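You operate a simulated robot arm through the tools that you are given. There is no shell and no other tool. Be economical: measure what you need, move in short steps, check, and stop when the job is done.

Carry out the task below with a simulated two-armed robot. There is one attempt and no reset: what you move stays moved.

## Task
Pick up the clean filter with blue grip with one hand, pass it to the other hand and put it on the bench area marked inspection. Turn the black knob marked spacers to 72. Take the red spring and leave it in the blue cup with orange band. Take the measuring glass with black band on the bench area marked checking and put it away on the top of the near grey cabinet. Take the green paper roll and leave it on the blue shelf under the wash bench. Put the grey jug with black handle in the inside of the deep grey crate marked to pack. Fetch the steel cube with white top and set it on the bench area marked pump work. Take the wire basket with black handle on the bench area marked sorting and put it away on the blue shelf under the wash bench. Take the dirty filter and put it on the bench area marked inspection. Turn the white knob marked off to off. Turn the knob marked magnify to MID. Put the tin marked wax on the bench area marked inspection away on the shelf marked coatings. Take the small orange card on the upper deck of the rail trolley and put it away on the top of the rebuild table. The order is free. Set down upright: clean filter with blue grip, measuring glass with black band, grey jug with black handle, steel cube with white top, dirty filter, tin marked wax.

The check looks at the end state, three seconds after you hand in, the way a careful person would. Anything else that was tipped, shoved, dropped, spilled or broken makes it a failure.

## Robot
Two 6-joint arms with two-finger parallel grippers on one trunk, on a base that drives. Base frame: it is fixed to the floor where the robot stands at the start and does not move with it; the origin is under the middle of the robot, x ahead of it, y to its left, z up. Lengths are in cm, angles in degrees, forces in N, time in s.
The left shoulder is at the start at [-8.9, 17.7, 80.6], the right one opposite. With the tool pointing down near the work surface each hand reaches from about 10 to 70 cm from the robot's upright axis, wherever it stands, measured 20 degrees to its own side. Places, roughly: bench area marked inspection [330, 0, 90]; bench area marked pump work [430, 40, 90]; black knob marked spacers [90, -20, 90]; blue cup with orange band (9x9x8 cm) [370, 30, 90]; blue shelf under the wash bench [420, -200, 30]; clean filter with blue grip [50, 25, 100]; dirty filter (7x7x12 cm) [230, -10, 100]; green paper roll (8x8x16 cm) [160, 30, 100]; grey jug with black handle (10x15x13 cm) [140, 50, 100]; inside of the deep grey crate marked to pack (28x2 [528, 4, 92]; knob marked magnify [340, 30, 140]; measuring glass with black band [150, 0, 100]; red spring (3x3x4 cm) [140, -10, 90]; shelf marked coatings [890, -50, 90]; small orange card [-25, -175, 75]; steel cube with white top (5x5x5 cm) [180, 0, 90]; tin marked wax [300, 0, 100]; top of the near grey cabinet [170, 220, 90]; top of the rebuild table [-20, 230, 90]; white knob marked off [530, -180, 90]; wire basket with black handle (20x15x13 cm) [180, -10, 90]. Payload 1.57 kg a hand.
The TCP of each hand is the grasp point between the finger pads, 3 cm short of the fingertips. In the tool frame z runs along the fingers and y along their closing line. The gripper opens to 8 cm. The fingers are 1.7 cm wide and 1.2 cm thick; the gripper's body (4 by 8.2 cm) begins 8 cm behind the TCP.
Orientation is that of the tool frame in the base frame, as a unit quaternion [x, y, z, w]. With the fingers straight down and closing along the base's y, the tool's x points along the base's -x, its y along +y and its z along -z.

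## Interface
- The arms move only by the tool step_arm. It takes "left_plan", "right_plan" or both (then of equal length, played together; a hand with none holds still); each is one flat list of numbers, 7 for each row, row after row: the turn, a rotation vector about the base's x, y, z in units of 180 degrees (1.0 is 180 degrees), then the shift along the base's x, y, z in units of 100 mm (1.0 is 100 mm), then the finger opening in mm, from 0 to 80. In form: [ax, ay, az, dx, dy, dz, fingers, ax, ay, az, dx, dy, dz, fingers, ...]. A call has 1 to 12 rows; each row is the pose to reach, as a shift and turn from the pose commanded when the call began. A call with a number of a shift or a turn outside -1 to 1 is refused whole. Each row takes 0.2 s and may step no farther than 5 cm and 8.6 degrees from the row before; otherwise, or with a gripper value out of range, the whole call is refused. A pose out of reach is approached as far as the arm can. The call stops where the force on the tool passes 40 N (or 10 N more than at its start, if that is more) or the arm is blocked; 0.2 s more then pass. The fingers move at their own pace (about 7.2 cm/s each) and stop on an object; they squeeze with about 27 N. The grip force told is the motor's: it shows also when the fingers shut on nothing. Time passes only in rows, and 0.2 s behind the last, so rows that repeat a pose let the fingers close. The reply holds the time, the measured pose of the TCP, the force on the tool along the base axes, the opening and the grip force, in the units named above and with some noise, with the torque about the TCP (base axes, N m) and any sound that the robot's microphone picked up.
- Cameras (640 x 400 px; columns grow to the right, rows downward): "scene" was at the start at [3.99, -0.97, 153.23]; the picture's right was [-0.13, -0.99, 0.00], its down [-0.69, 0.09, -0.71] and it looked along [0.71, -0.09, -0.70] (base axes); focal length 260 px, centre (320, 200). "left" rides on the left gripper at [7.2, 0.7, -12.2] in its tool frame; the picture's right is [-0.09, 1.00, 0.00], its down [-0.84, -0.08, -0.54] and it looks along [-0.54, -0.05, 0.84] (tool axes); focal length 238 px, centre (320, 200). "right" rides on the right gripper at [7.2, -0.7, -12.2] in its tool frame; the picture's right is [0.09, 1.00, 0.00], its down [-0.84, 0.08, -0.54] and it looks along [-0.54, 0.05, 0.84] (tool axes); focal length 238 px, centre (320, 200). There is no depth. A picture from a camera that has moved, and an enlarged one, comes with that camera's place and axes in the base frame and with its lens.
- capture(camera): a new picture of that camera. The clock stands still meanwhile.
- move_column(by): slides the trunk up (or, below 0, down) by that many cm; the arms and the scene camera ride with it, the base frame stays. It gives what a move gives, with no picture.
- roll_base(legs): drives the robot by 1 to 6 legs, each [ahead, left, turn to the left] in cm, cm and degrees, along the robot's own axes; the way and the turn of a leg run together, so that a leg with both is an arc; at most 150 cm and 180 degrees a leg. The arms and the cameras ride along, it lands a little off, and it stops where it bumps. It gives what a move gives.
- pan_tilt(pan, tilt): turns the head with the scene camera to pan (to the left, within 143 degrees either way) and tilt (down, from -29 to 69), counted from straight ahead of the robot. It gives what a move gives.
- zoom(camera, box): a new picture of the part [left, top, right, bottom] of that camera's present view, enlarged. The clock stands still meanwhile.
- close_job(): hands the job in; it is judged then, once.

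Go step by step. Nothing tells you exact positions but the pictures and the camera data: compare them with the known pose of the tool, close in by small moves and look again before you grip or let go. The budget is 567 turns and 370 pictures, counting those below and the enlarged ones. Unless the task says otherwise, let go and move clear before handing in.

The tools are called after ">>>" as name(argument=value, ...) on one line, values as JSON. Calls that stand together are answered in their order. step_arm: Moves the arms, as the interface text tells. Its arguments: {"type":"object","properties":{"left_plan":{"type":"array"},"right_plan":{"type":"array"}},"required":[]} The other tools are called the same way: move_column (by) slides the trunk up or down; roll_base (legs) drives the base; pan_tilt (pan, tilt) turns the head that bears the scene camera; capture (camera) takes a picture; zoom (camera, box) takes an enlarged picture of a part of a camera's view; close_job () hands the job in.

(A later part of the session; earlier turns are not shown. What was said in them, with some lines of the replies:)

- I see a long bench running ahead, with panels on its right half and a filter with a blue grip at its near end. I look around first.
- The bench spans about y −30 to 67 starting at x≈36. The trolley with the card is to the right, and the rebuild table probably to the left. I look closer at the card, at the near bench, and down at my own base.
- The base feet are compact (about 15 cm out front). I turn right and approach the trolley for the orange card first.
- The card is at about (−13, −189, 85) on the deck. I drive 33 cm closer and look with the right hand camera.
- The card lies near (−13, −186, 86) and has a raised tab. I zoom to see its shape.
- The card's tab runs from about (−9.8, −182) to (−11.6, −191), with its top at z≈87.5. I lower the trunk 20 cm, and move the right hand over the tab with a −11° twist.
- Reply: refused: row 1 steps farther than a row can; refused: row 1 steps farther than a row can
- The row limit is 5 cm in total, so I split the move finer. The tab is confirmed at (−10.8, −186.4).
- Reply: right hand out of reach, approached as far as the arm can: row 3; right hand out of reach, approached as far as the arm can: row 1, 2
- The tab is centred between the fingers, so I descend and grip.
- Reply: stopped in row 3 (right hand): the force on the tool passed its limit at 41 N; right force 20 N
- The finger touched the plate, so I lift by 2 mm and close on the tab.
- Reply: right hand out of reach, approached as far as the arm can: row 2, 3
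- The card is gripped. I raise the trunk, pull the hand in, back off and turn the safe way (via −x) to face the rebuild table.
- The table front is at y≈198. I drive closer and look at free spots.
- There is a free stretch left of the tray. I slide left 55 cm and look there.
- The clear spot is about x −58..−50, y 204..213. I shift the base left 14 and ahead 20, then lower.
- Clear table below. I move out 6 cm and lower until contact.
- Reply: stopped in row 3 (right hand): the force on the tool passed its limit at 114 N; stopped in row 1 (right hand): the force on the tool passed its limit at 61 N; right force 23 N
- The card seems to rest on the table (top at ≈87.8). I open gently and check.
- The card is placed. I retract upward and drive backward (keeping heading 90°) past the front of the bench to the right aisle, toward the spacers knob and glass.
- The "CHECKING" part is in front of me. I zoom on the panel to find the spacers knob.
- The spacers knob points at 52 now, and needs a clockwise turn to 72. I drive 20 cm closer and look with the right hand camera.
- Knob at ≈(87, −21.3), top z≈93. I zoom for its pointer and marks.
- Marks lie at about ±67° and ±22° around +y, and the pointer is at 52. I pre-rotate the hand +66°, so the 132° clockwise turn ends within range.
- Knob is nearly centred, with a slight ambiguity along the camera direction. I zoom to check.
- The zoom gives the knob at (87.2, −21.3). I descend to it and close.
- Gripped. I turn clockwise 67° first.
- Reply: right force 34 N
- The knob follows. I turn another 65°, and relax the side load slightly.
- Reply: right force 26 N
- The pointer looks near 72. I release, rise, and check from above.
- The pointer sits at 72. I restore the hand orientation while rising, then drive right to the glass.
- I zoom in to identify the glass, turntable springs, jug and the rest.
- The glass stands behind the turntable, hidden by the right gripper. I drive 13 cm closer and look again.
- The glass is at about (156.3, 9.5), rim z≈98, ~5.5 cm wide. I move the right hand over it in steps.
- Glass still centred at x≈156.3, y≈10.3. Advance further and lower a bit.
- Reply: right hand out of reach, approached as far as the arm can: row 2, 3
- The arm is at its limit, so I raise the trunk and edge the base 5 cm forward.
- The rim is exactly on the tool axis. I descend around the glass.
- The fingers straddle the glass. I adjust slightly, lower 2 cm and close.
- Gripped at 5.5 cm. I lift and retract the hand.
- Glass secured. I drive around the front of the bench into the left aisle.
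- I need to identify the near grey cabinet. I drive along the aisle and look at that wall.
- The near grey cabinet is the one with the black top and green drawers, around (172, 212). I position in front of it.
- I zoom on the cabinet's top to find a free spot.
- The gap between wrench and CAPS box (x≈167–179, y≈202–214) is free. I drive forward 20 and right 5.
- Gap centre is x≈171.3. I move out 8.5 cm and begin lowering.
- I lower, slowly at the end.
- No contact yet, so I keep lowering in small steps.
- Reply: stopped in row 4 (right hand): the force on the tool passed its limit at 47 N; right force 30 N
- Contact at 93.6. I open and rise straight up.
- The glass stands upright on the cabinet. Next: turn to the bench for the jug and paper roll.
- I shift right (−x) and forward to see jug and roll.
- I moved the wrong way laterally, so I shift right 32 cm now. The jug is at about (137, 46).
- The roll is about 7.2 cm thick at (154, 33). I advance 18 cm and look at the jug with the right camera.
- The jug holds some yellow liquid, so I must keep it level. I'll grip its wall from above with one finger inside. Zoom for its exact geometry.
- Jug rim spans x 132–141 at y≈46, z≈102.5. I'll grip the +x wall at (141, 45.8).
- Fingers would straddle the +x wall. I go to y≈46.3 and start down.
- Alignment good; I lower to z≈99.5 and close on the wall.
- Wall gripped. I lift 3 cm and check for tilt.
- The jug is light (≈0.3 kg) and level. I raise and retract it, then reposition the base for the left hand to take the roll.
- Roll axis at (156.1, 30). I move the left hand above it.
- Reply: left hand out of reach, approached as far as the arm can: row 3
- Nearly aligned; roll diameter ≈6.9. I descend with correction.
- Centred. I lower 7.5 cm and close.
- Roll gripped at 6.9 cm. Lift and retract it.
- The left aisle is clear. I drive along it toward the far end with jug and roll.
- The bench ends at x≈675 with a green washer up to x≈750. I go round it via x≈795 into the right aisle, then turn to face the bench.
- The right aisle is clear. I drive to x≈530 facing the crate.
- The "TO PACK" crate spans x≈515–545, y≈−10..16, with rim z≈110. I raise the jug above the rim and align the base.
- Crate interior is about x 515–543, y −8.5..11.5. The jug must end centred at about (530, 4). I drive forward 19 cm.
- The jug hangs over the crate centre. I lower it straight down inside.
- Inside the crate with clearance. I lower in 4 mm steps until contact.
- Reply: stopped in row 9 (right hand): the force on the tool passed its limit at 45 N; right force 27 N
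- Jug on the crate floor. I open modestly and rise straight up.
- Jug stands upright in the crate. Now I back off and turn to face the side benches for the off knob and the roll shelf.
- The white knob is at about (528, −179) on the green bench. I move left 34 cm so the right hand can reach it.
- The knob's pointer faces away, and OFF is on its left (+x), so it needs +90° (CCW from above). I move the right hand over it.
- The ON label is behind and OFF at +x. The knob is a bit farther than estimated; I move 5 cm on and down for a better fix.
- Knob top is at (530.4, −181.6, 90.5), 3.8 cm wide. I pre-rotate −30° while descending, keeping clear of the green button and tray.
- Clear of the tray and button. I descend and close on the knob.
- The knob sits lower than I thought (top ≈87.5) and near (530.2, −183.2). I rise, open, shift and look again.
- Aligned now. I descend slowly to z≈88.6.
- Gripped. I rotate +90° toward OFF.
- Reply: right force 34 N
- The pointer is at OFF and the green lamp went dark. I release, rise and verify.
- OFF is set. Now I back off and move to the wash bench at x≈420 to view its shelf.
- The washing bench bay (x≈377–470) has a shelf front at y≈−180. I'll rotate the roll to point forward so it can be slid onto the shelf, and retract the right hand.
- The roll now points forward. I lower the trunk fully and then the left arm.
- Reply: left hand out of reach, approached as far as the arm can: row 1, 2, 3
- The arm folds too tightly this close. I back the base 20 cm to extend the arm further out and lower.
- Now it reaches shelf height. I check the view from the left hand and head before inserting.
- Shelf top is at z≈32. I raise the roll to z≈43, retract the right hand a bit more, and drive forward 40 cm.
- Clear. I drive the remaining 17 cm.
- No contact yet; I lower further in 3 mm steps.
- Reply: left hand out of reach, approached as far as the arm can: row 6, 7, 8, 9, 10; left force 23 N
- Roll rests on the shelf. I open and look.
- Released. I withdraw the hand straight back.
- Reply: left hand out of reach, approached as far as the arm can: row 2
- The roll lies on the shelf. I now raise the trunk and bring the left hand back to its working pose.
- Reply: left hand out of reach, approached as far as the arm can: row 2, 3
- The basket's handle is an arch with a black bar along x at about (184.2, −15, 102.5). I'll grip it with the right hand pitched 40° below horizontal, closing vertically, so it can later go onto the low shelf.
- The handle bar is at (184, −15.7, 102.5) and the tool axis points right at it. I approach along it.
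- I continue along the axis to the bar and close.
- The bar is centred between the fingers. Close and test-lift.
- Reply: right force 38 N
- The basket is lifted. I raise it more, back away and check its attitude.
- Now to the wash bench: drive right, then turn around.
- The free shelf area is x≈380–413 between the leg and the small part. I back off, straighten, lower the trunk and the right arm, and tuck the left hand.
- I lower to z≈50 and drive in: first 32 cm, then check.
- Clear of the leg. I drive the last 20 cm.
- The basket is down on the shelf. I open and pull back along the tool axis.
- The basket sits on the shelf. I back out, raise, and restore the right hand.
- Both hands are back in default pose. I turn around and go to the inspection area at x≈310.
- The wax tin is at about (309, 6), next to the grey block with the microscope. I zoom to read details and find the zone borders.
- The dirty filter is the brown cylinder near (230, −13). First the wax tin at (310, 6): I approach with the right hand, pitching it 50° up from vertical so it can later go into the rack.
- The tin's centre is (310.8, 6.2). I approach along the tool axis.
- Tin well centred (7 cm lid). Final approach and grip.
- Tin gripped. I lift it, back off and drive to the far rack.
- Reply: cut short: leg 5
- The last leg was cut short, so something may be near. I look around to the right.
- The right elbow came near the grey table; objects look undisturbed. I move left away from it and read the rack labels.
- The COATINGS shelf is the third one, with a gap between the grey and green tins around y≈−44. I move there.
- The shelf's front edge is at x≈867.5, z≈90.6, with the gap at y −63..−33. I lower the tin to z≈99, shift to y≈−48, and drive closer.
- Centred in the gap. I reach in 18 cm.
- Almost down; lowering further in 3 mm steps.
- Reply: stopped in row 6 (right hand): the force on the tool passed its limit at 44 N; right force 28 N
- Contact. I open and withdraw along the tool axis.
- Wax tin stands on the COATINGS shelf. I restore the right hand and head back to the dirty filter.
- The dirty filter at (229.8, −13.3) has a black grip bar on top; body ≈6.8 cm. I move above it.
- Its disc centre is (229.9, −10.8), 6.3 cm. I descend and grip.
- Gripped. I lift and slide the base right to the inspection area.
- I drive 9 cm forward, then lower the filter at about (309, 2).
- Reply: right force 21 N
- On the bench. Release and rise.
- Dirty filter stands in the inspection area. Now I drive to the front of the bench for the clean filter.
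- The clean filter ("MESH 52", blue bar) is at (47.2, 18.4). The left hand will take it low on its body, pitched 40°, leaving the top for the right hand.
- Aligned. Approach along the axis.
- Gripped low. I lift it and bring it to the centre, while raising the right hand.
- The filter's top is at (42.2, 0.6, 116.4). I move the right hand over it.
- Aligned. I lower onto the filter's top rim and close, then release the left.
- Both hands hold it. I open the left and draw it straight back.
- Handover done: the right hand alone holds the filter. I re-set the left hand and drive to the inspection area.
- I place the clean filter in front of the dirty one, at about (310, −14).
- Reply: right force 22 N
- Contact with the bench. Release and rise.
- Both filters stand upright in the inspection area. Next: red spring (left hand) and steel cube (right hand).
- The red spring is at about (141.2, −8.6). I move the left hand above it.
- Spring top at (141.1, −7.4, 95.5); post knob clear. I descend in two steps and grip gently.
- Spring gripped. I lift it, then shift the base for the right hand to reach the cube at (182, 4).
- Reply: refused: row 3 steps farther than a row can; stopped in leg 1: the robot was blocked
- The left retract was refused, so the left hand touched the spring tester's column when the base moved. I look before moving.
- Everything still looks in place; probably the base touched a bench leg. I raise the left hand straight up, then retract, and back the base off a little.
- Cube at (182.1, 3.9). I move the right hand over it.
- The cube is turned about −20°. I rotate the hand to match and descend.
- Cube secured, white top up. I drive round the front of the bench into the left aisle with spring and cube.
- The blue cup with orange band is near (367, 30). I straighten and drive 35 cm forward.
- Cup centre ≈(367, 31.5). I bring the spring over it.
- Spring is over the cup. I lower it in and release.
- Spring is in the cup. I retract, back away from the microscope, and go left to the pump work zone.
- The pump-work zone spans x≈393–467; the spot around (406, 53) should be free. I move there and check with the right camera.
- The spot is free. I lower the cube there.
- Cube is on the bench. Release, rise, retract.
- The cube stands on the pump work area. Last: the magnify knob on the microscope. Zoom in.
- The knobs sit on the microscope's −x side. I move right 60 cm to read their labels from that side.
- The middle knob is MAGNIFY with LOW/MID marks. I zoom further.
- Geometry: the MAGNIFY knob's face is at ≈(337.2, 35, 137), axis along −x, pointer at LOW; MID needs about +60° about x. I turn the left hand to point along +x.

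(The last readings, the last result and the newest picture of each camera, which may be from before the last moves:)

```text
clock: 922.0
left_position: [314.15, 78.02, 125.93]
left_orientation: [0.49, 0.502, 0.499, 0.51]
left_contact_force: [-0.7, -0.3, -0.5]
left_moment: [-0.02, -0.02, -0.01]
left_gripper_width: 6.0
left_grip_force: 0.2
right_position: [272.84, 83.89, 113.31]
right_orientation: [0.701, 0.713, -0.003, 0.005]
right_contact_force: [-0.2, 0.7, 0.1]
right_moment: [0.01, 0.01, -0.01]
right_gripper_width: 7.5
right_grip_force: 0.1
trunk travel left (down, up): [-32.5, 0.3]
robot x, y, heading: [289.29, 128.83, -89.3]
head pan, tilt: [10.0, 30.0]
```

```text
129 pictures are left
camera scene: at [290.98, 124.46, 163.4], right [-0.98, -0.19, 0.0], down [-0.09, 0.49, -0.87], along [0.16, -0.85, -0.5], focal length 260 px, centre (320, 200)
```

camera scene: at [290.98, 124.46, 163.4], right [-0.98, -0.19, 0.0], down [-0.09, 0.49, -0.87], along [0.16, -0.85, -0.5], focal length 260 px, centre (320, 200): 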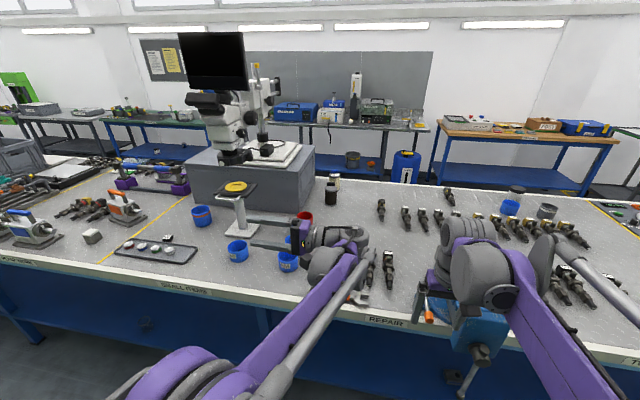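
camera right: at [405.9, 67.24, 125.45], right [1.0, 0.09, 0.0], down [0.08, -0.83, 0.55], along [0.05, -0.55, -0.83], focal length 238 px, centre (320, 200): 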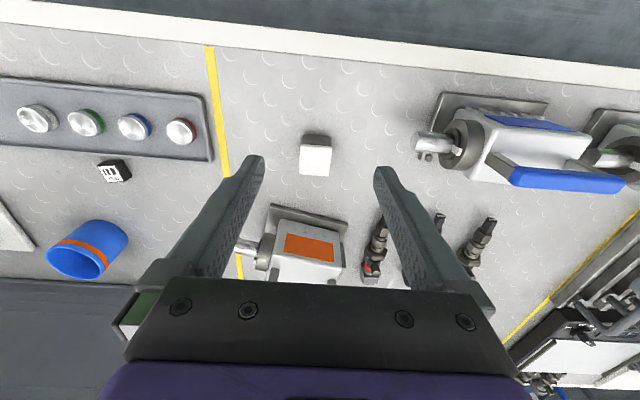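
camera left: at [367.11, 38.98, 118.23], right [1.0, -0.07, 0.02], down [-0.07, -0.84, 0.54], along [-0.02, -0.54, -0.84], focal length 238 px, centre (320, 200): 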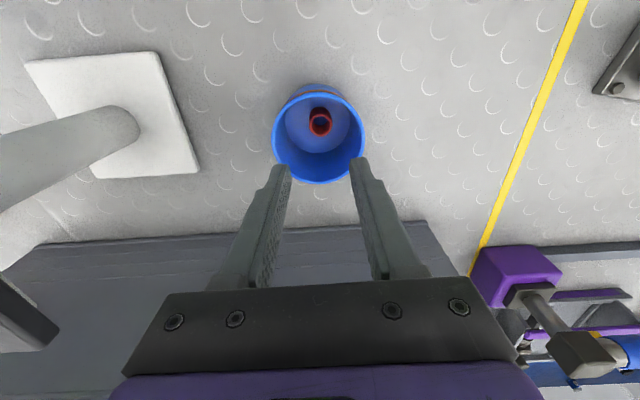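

It works. I raise the left hand to knob height and lift/tuck the right hand away from the vise.

>>> step_arm(left_plan=[0, 0, 0, 0.1, 0, 0.35, 60, 0, 0, 0, 0.2, 0, 0.7, 60, 0, 0, 0, 0.2, 0, 1.0, 60], right_plan=[0, 0, 0, 0, 0.25, 0.25, 75, 0, 0, 0, 0, 0.5, 0.5, 75, 0, 0, 0, 0, 0.8, 0.8, 75])

>>> step_arm(left_plan=[-0.042, 0, 0, 0, 0, 0.03, 60, -0.084, 0, 0, 0, 0, 0.06, 60, -0.126, 0, 0, 0, 0, 0.1, 60, -0.167, 0, 0, 0, 0, 0.1, 60])

>>> roll_base(legs=[[0, 9, -0.6], [28, 0, 0]])

>>> pan_tilt(pan=35, tilt=28)

>>> capture(camera="scene")

>>> capture(camera="left")

```text
clock: 922.8
left_position: [316.04, 78.18, 135.79]
left_orientation: [0.49, 0.501, 0.498, 0.51]
left_contact_force: [0.3, 0.0, -1.0]
left_moment: [0.02, 0.0, 0.0]
left_gripper_width: 6.0
left_grip_force: 0.1
right_position: [272.89, 92.24, 121.59]
right_orientation: [0.702, 0.713, -0.005, 0.005]
right_contact_force: [-0.1, 0.5, 0.0]
right_moment: [-0.04, 0.02, -0.02]
right_gripper_width: 7.48
right_grip_force: 0.0
trunk travel left (down, up): [-32.5, 0.3]
robot x, y, heading: [289.25, 128.88, -89.4]
head pan, tilt: [10.0, 30.0]
```

```text
clock: 923.8
left_position: [316.28, 78.1, 136.95]
left_orientation: [0.34, 0.615, 0.35, 0.619]
left_contact_force: [0.0, 0.1, -0.4]
left_moment: [0.01, -0.01, -0.02]
left_gripper_width: 5.98
left_grip_force: 0.1
right_position: [272.84, 92.02, 121.39]
right_orientation: [0.702, 0.712, -0.005, 0.006]
right_contact_force: [-0.2, -0.2, 0.3]
right_moment: [-0.04, -0.04, -0.01]
right_gripper_width: 7.5
right_grip_force: 0.1
trunk travel left (down, up): [-32.5, 0.3]
robot x, y, heading: [289.5, 129.01, -89.1]
head pan, tilt: [10.0, 30.0]
```

```text
clock: 926.8
left_position: [325.03, 50.27, 136.94]
left_orientation: [0.342, 0.612, 0.35, 0.621]
left_contact_force: [-0.7, -0.1, -0.7]
left_moment: [0.01, 0.01, 0.01]
left_gripper_width: 6.02
left_grip_force: 0.1
right_position: [281.65, 64.53, 121.36]
right_orientation: [0.704, 0.71, -0.004, 0.005]
right_contact_force: [-0.4, 0.5, 0.4]
right_moment: [0.0, -0.03, -0.01]
right_gripper_width: 7.5
right_grip_force: 0.1
trunk travel left (down, up): [-32.5, 0.3]
robot x, y, heading: [298.64, 101.13, -89.7]
head pan, tilt: [10.0, 30.0]
```

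```text
clock: 927.7
left_position: [325.02, 50.16, 136.9]
left_orientation: [0.343, 0.613, 0.349, 0.621]
left_contact_force: [0.0, 0.1, -0.2]
left_moment: [-0.03, -0.04, 0.02]
left_gripper_width: 5.99
left_grip_force: 0.0
right_position: [281.71, 64.44, 121.3]
right_orientation: [0.704, 0.71, -0.004, 0.005]
right_contact_force: [0.2, 0.6, 0.3]
right_moment: [-0.02, 0.0, 0.03]
right_gripper_width: 7.49
right_grip_force: 0.0
trunk travel left (down, up): [-32.5, 0.3]
robot x, y, heading: [298.61, 101.03, -89.7]
head pan, tilt: [35.0, 28.0]
```

```text
128 pictures are left
camera scene: at [303.72, 98.1, 163.71], right [-0.82, -0.58, 0.0], down [-0.27, 0.38, -0.88], along [0.51, -0.72, -0.47], focal length 260 px, centre (320, 200)
```

scene: 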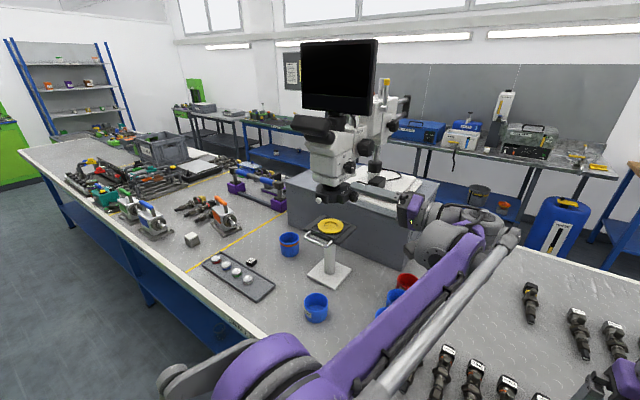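

```text
127 pictures are left
camera left: at [312.97, 56.7, 133.6], right [-0.01, 0.44, 0.9], down [-0.55, -0.76, 0.36], along [0.84, -0.48, 0.25], focal length 238 px, centre (320, 200)
```

left: 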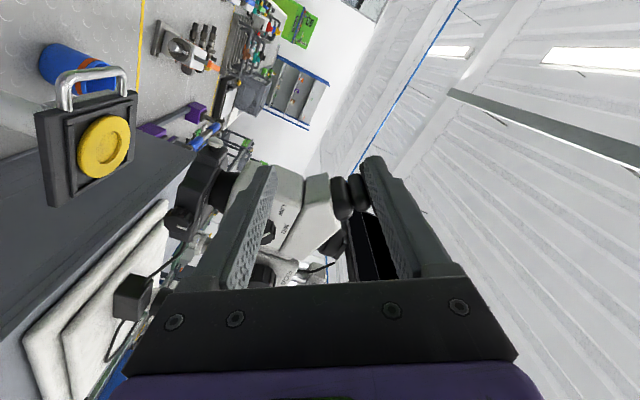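

The knob projects at (338, 34.7, 136.9), consistent. I drive 8 cm forward and move the hand to y≈35.

>>> roll_base(legs=[[8, 0, 0]])

>>> step_arm(left_plan=[0, 0, 0, 0, -0.35, 0, 50, 0, 0, 0, 0, -0.7, 0, 50, 0, 0, 0, 0, -0.7, 0, 50])

>>> zoom(camera="left", box=[200, 100, 440, 300])

>>> zoom(camera="scene", box=[280, 80, 460, 280])

```text
clock: 928.8
left_position: [325.14, 42.34, 137.0]
left_orientation: [0.344, 0.612, 0.349, 0.621]
left_contact_force: [0.8, 0.3, 0.5]
left_moment: [0.02, 0.0, 0.01]
left_gripper_width: 5.99
left_grip_force: 0.1
right_position: [281.77, 56.63, 121.33]
right_orientation: [0.704, 0.71, -0.004, 0.006]
right_contact_force: [0.3, -0.5, 0.0]
right_moment: [0.03, -0.02, -0.01]
right_gripper_width: 7.5
right_grip_force: 0.1
trunk travel left (down, up): [-32.5, 0.3]
robot x, y, heading: [298.7, 93.36, -90.1]
head pan, tilt: [35.0, 28.0]
```

```text
clock: 929.6
left_position: [325.09, 35.3, 136.9]
left_orientation: [0.343, 0.613, 0.349, 0.621]
left_contact_force: [-0.6, 0.8, 0.3]
left_moment: [0.02, -0.03, -0.01]
left_gripper_width: 4.98
left_grip_force: 0.0
right_position: [281.69, 56.44, 121.52]
right_orientation: [0.705, 0.71, -0.005, 0.006]
right_contact_force: [0.0, -0.1, 0.3]
right_moment: [-0.01, -0.04, 0.0]
right_gripper_width: 7.51
right_grip_force: 0.0
trunk travel left (down, up): [-32.5, 0.3]
robot x, y, heading: [298.64, 93.51, -89.8]
head pan, tilt: [35.0, 28.0]
```

```text
2.00 times, centred on (320, 200) of left
camera zoom: at [313.03, 41.85, 133.55], right [-0.01, 0.44, 0.9], down [-0.55, -0.76, 0.36], along [0.84, -0.49, 0.25], focal length 477 px, centre (320, 200)
```

zoom: 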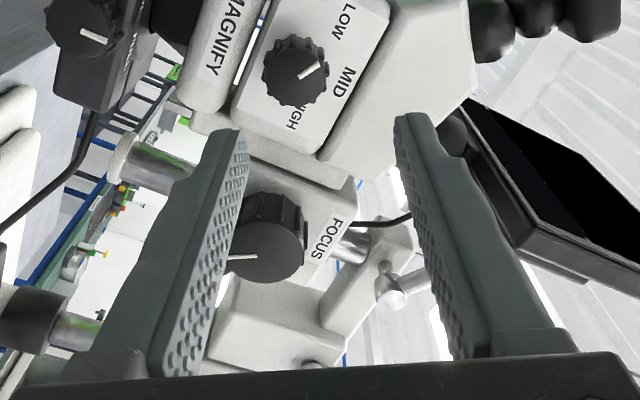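

```text
2.00 times, centred on (370, 180) of scene
camera zoom: at [303.77, 90.19, 163.71], right [-0.82, -0.58, 0.0], down [-0.27, 0.38, -0.88], along [0.51, -0.72, -0.47], focal length 520 px, centre (220, 240)
```

zoom: 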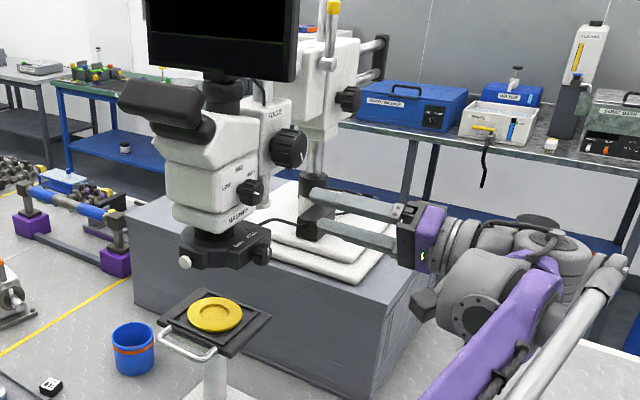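

Pointer is at LOW (57–60° from top); knob centre ≈(y 34.6, z 136.6). I approach along +x.

>>> step_arm(left_plan=[0, 0, 0, 0.3, -0.06, -0.02, 60, 0, 0, 0, 0.6, -0.06, -0.03, 60, 0, 0, 0, 0.6, -0.06, -0.03, 60])

>>> capture(camera="left")

>>> zoom(camera="scene", box=[320, 130, 420, 230])

```text
clock: 930.4
left_position: [331.31, 34.55, 136.62]
left_orientation: [0.343, 0.612, 0.349, 0.621]
left_contact_force: [-0.7, 0.2, 0.3]
left_moment: [0.01, -0.01, 0.01]
left_gripper_width: 6.0
left_grip_force: 0.0
right_position: [281.66, 56.42, 121.39]
right_orientation: [0.705, 0.709, -0.004, 0.007]
right_contact_force: [-0.5, 0.1, -0.1]
right_moment: [-0.04, -0.04, 0.0]
right_gripper_width: 7.49
right_grip_force: 0.0
trunk travel left (down, up): [-32.5, 0.3]
robot x, y, heading: [298.35, 92.93, -89.7]
head pan, tilt: [35.0, 28.0]
```

```text
124 pictures are left
camera left: at [319.13, 41.03, 133.26], right [-0.01, 0.44, 0.9], down [-0.55, -0.76, 0.36], along [0.84, -0.49, 0.25], focal length 238 px, centre (320, 200)
```

left: 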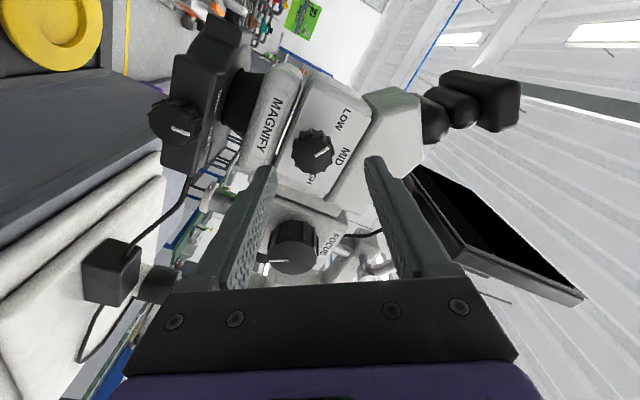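

```text
4.00 times, centred on (370, 180) of scene
camera zoom: at [303.68, 90.1, 163.71], right [-0.82, -0.58, 0.0], down [-0.27, 0.38, -0.88], along [0.51, -0.72, -0.47], focal length 1041 px, centre (120, 280)
```

zoom: 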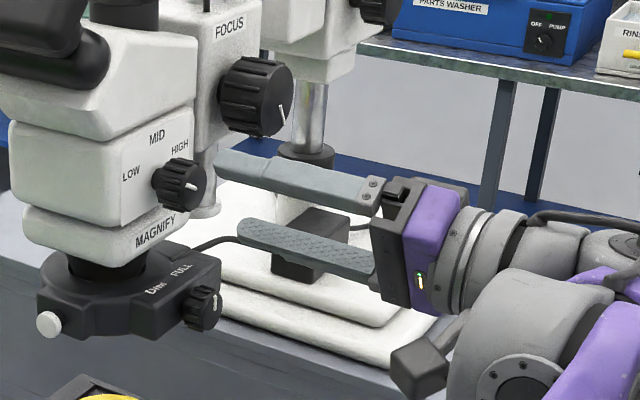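

Aligned with the knob. I advance 4.7 cm slowly.

>>> step_arm(left_plan=[0, 0, 0, 0.15, 0, -0.03, 60, 0, 0, 0, 0.28, 0, -0.04, 60, 0, 0, 0, 0.36, 0, -0.04, 60, 0, 0, 0, 0.42, 0, -0.04, 60, 0, 0, 0, 0.47, 0, -0.04, 60])

>>> capture(camera="left")

>>> zoom(camera="scene", box=[320, 130, 420, 230])

```text
clock: 931.6
left_position: [335.86, 34.49, 136.28]
left_orientation: [0.343, 0.612, 0.349, 0.621]
left_contact_force: [0.4, 0.3, 0.4]
left_moment: [0.01, 0.02, 0.03]
left_gripper_width: 6.0
left_grip_force: 0.1
right_position: [281.7, 56.52, 121.37]
right_orientation: [0.704, 0.71, -0.004, 0.006]
right_contact_force: [-0.2, 0.0, 0.2]
right_moment: [0.0, 0.03, 0.0]
right_gripper_width: 7.5
right_grip_force: 0.0
trunk travel left (down, up): [-32.5, 0.3]
robot x, y, heading: [298.22, 93.8, -89.9]
head pan, tilt: [35.0, 28.0]
```

```text
122 pictures are left
camera left: at [323.73, 41.02, 132.9], right [-0.01, 0.44, 0.9], down [-0.55, -0.76, 0.36], along [0.84, -0.49, 0.25], focal length 238 px, centre (320, 200)
```

left: 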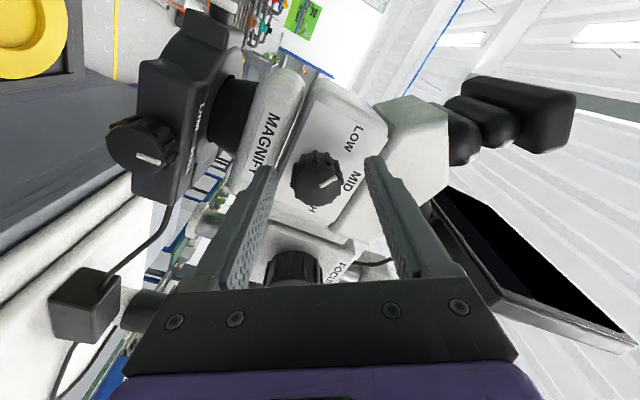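

```text
4.00 times, centred on (370, 180) of scene
camera zoom: at [303.77, 90.1, 163.71], right [-0.82, -0.58, 0.0], down [-0.27, 0.38, -0.88], along [0.51, -0.72, -0.47], focal length 1041 px, centre (120, 280)
```

zoom: 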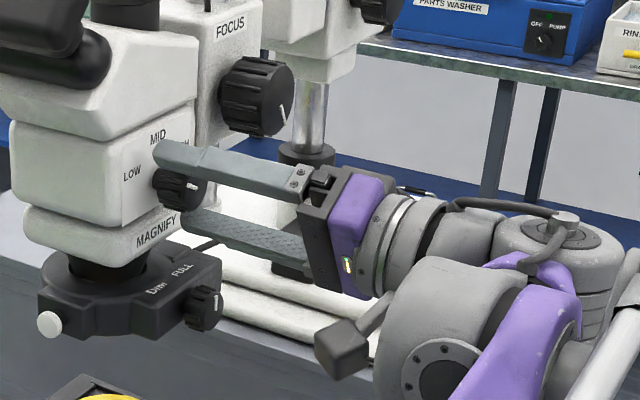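

The fingers straddle the knob. I close.

>>> step_arm(left_plan=[0, 0, 0, 0, 0, -0.02, 45, 0, 0, 0, 0, 0, -0.02, 30, 0, 0, 0, 0, 0, -0.02, 20, 0, 0, 0, 0, 0, -0.02, 20])

>>> zoom(camera="left", box=[240, 120, 400, 240])

>>> zoom(camera="scene", box=[320, 130, 420, 230])

```text
clock: 932.6
left_position: [335.83, 34.36, 135.95]
left_orientation: [0.343, 0.613, 0.349, 0.621]
left_contact_force: [-0.2, 0.4, -6.2]
left_moment: [0.05, 0.64, -0.23]
left_gripper_width: 3.14
left_grip_force: 40.2
right_position: [281.7, 56.54, 121.39]
right_orientation: [0.704, 0.71, -0.004, 0.004]
right_contact_force: [0.9, 0.3, -0.6]
right_moment: [-0.01, -0.01, -0.02]
right_gripper_width: 7.51
right_grip_force: 0.0
trunk travel left (down, up): [-32.5, 0.3]
robot x, y, heading: [298.61, 92.95, -89.8]
head pan, tilt: [35.0, 28.0]
```

```text
3.33 times, centred on (320, 180) of left
camera zoom: at [323.71, 41.02, 132.64], right [-0.01, 0.44, 0.9], down [-0.55, -0.76, 0.36], along [0.84, -0.49, 0.25], focal length 794 px, centre (320, 267)
```

zoom: 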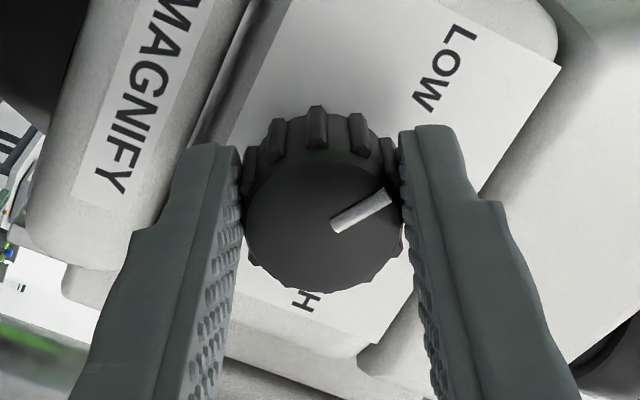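

```text
4.00 times, centred on (370, 180) of scene
camera zoom: at [303.79, 90.04, 163.7], right [-0.82, -0.58, 0.0], down [-0.27, 0.38, -0.88], along [0.51, -0.72, -0.47], focal length 1041 px, centre (120, 280)
```

zoom: 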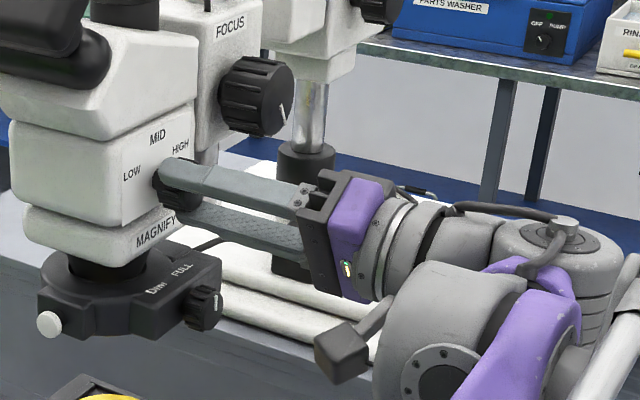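

Gripped. I rotate +59° about x toward MID.

>>> step_arm(left_plan=[0.041, 0, 0, 0, 0, 0, 20, 0.082, 0, 0, 0, 0, 0, 20, 0.123, 0, 0, 0, 0, 0, 20, 0.164, 0, 0, 0, 0, 0, 20, 0.205, 0, 0, 0, 0, 0, 20, 0.246, 0, 0, 0, 0, 0, 20, 0.287, 0, 0, 0, 0, 0, 20, 0.328, 0, 0, 0, 0, 0, 20])

>>> zoom(camera="left", box=[240, 120, 400, 240])

>>> zoom(camera="scene", box=[320, 130, 420, 230])

```text
clock: 934.2
left_position: [335.85, 34.47, 136.4]
left_orientation: [0.57, 0.405, 0.577, 0.422]
left_contact_force: [3.3, -4.4, 15.3]
left_moment: [-0.11, 0.13, 0.29]
left_gripper_width: 3.14
left_grip_force: 40.3
right_position: [281.6, 56.48, 121.36]
right_orientation: [0.705, 0.71, -0.004, 0.005]
right_contact_force: [0.2, 0.3, 0.2]
right_moment: [0.0, 0.01, 0.0]
right_gripper_width: 7.51
right_grip_force: 0.1
trunk travel left (down, up): [-32.5, 0.3]
robot x, y, heading: [298.91, 93.34, -90.2]
head pan, tilt: [35.0, 28.0]
stopped in row 7 (left hand): the force on the tool passed its limit at 42 N (the readings are from after the stop); the commanded pose is now the measured one
```

```text
3.33 times, centred on (320, 180) of left
camera zoom: at [323.71, 41.4, 139.09], right [-0.02, -0.4, 0.91], down [-0.55, -0.76, -0.35], along [0.84, -0.51, -0.2], focal length 794 px, centre (320, 267)
```

zoom: 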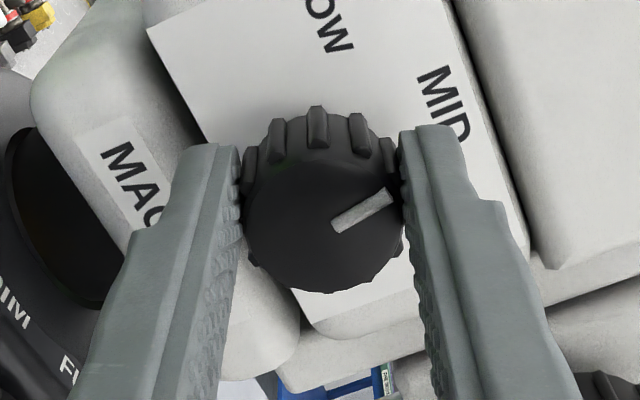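

```text
4.00 times, centred on (370, 180) of scene
camera zoom: at [303.75, 90.14, 163.69], right [-0.82, -0.58, 0.0], down [-0.27, 0.38, -0.88], along [0.51, -0.72, -0.47], focal length 1041 px, centre (120, 280)
```

zoom: 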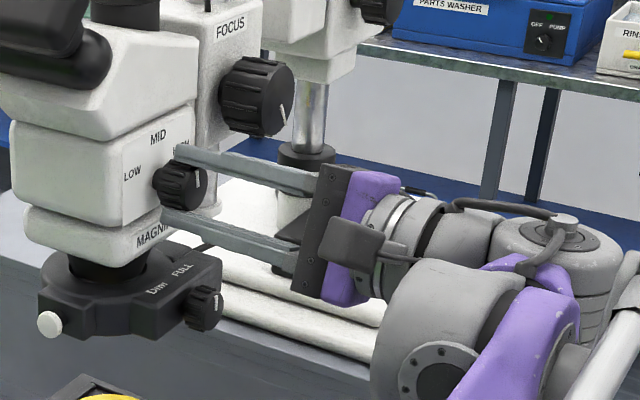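

It stopped after about 50° due to a side load. I relax the offset slightly and turn the remaining 9°.

>>> step_arm(left_plan=[0, 0, 0, 0, -0.01, 0.03, 20, 0.02, 0, 0, 0, -0.02, 0.03, 20, 0.035, 0, 0, 0, -0.02, 0.03, 20, 0.05, 0, 0, 0, -0.02, 0.03, 20])

>>> zoom(camera="left", box=[240, 120, 400, 240])

```text
clock: 935.2
left_position: [335.73, 34.52, 136.52]
left_orientation: [0.603, 0.36, 0.606, 0.374]
left_contact_force: [-6.4, 15.0, -12.3]
left_moment: [0.07, 1.2, 0.54]
left_gripper_width: 3.12
left_grip_force: 40.4
right_position: [281.73, 56.6, 121.44]
right_orientation: [0.704, 0.71, -0.004, 0.006]
right_contact_force: [0.1, -0.1, -0.7]
right_moment: [0.03, -0.04, -0.03]
right_gripper_width: 7.47
right_grip_force: 0.0
trunk travel left (down, up): [-32.5, 0.3]
robot x, y, heading: [298.62, 93.11, -89.8]
head pan, tilt: [35.0, 28.0]
```

```text
3.33 times, centred on (320, 180) of left
camera zoom: at [323.7, 40.79, 140.31], right [-0.02, -0.54, 0.84], down [-0.55, -0.7, -0.46], along [0.84, -0.47, -0.28], focal length 794 px, centre (320, 267)
```

zoom: 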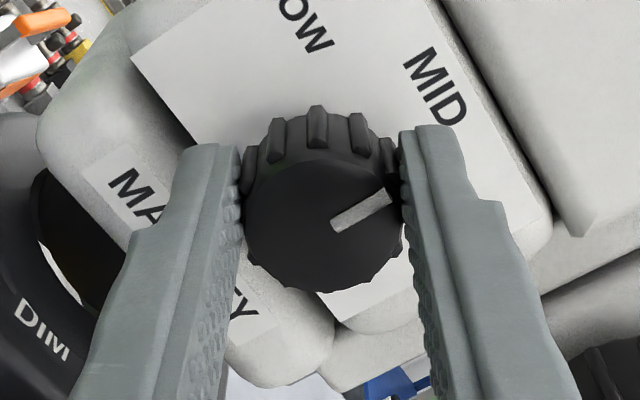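

The pointer now points straight up at MID. I release and back off along −x.

>>> step_arm(left_plan=[0, 0, 0, 0, 0, 0, 40, 0, 0, 0, 0, 0, 0, 60, 0, 0, 0, 0, 0, 0, 60, 0, 0, 0, -0.3, 0, 0, 60, 0, 0, 0, -0.65, 0, 0, 60, 0, 0, 0, -1.0, 0, 0, 60])

>>> zoom(camera="left", box=[220, 60, 420, 240])

>>> zoom(camera="scene", box=[320, 130, 420, 230])

```text
clock: 936.6
left_position: [325.81, 34.25, 136.68]
left_orientation: [0.603, 0.36, 0.606, 0.375]
left_contact_force: [-0.7, -0.5, -0.4]
left_moment: [0.02, 0.03, -0.03]
left_gripper_width: 5.96
left_grip_force: 0.1
right_position: [281.57, 56.46, 121.3]
right_orientation: [0.704, 0.71, -0.003, 0.006]
right_contact_force: [-0.5, 0.1, -0.5]
right_moment: [0.03, -0.04, 0.01]
right_gripper_width: 7.48
right_grip_force: 0.1
trunk travel left (down, up): [-32.5, 0.3]
robot x, y, heading: [298.53, 93.07, -90.0]
head pan, tilt: [35.0, 28.0]
```

```text
2.22 times, centred on (320, 150) of left
camera zoom: at [313.69, 40.61, 140.4], right [-0.02, -0.54, 0.84], down [-0.54, -0.7, -0.46], along [0.84, -0.47, -0.28], focal length 530 px, centre (320, 311)
```

zoom: 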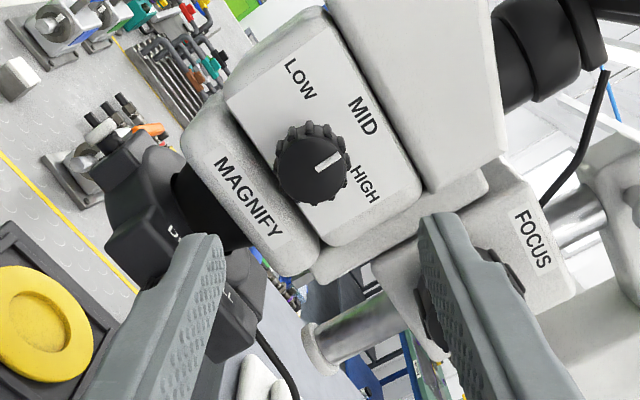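

```text
4.00 times, centred on (370, 180) of scene
camera zoom: at [303.67, 90.05, 163.71], right [-0.82, -0.58, 0.0], down [-0.27, 0.38, -0.88], along [0.51, -0.72, -0.47], focal length 1041 px, centre (120, 280)
```

zoom: 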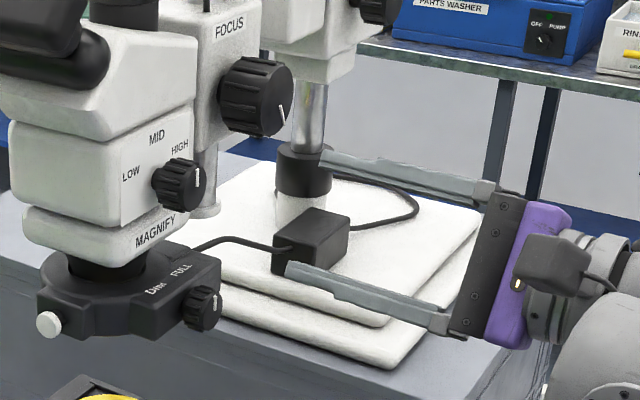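

The pointer sits at MID. I drive back to stand clear and take one last look.

>>> roll_base(legs=[[-40, 0, 0]])

>>> capture(camera="scene")

```text
clock: 939.1
left_position: [325.43, 74.44, 136.58]
left_orientation: [0.604, 0.358, 0.605, 0.376]
left_contact_force: [-0.4, -0.3, 0.4]
left_moment: [0.02, 0.01, 0.05]
left_gripper_width: 5.99
left_grip_force: 0.0
right_position: [281.49, 96.76, 121.44]
right_orientation: [0.707, 0.707, -0.004, 0.006]
right_contact_force: [-0.5, 0.8, 0.5]
right_moment: [-0.01, -0.03, -0.02]
right_gripper_width: 7.49
right_grip_force: 0.0
trunk travel left (down, up): [-32.5, 0.3]
robot x, y, heading: [298.79, 133.44, -90.4]
head pan, tilt: [35.0, 28.0]
```

```text
113 pictures are left
camera scene: at [303.73, 130.28, 163.73], right [-0.82, -0.57, 0.0], down [-0.27, 0.39, -0.88], along [0.5, -0.72, -0.47], focal length 260 px, centre (320, 200)
```

scene: 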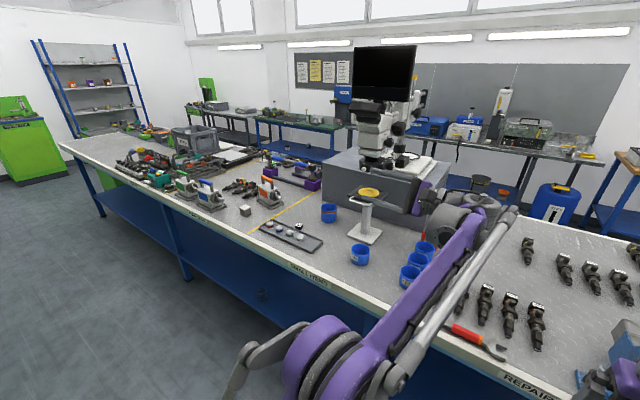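

Everything is in its place and both hands are clear, so I hand the job in.

>>> close_job()

```text
The job is handed in.
```

I finished all thirteen parts of the task and handed the job in, with both hands empty and clear; I don't have the check's verdict yet.

Twice the base stopped against something:
- **By the far rack:** it was cut short near the grey table. A look around showed nothing displaced.
- **By the spring tester:** the left hand came against the tester when a retract was refused. The springs and turntable looked undisturbed in the pictures afterwards.
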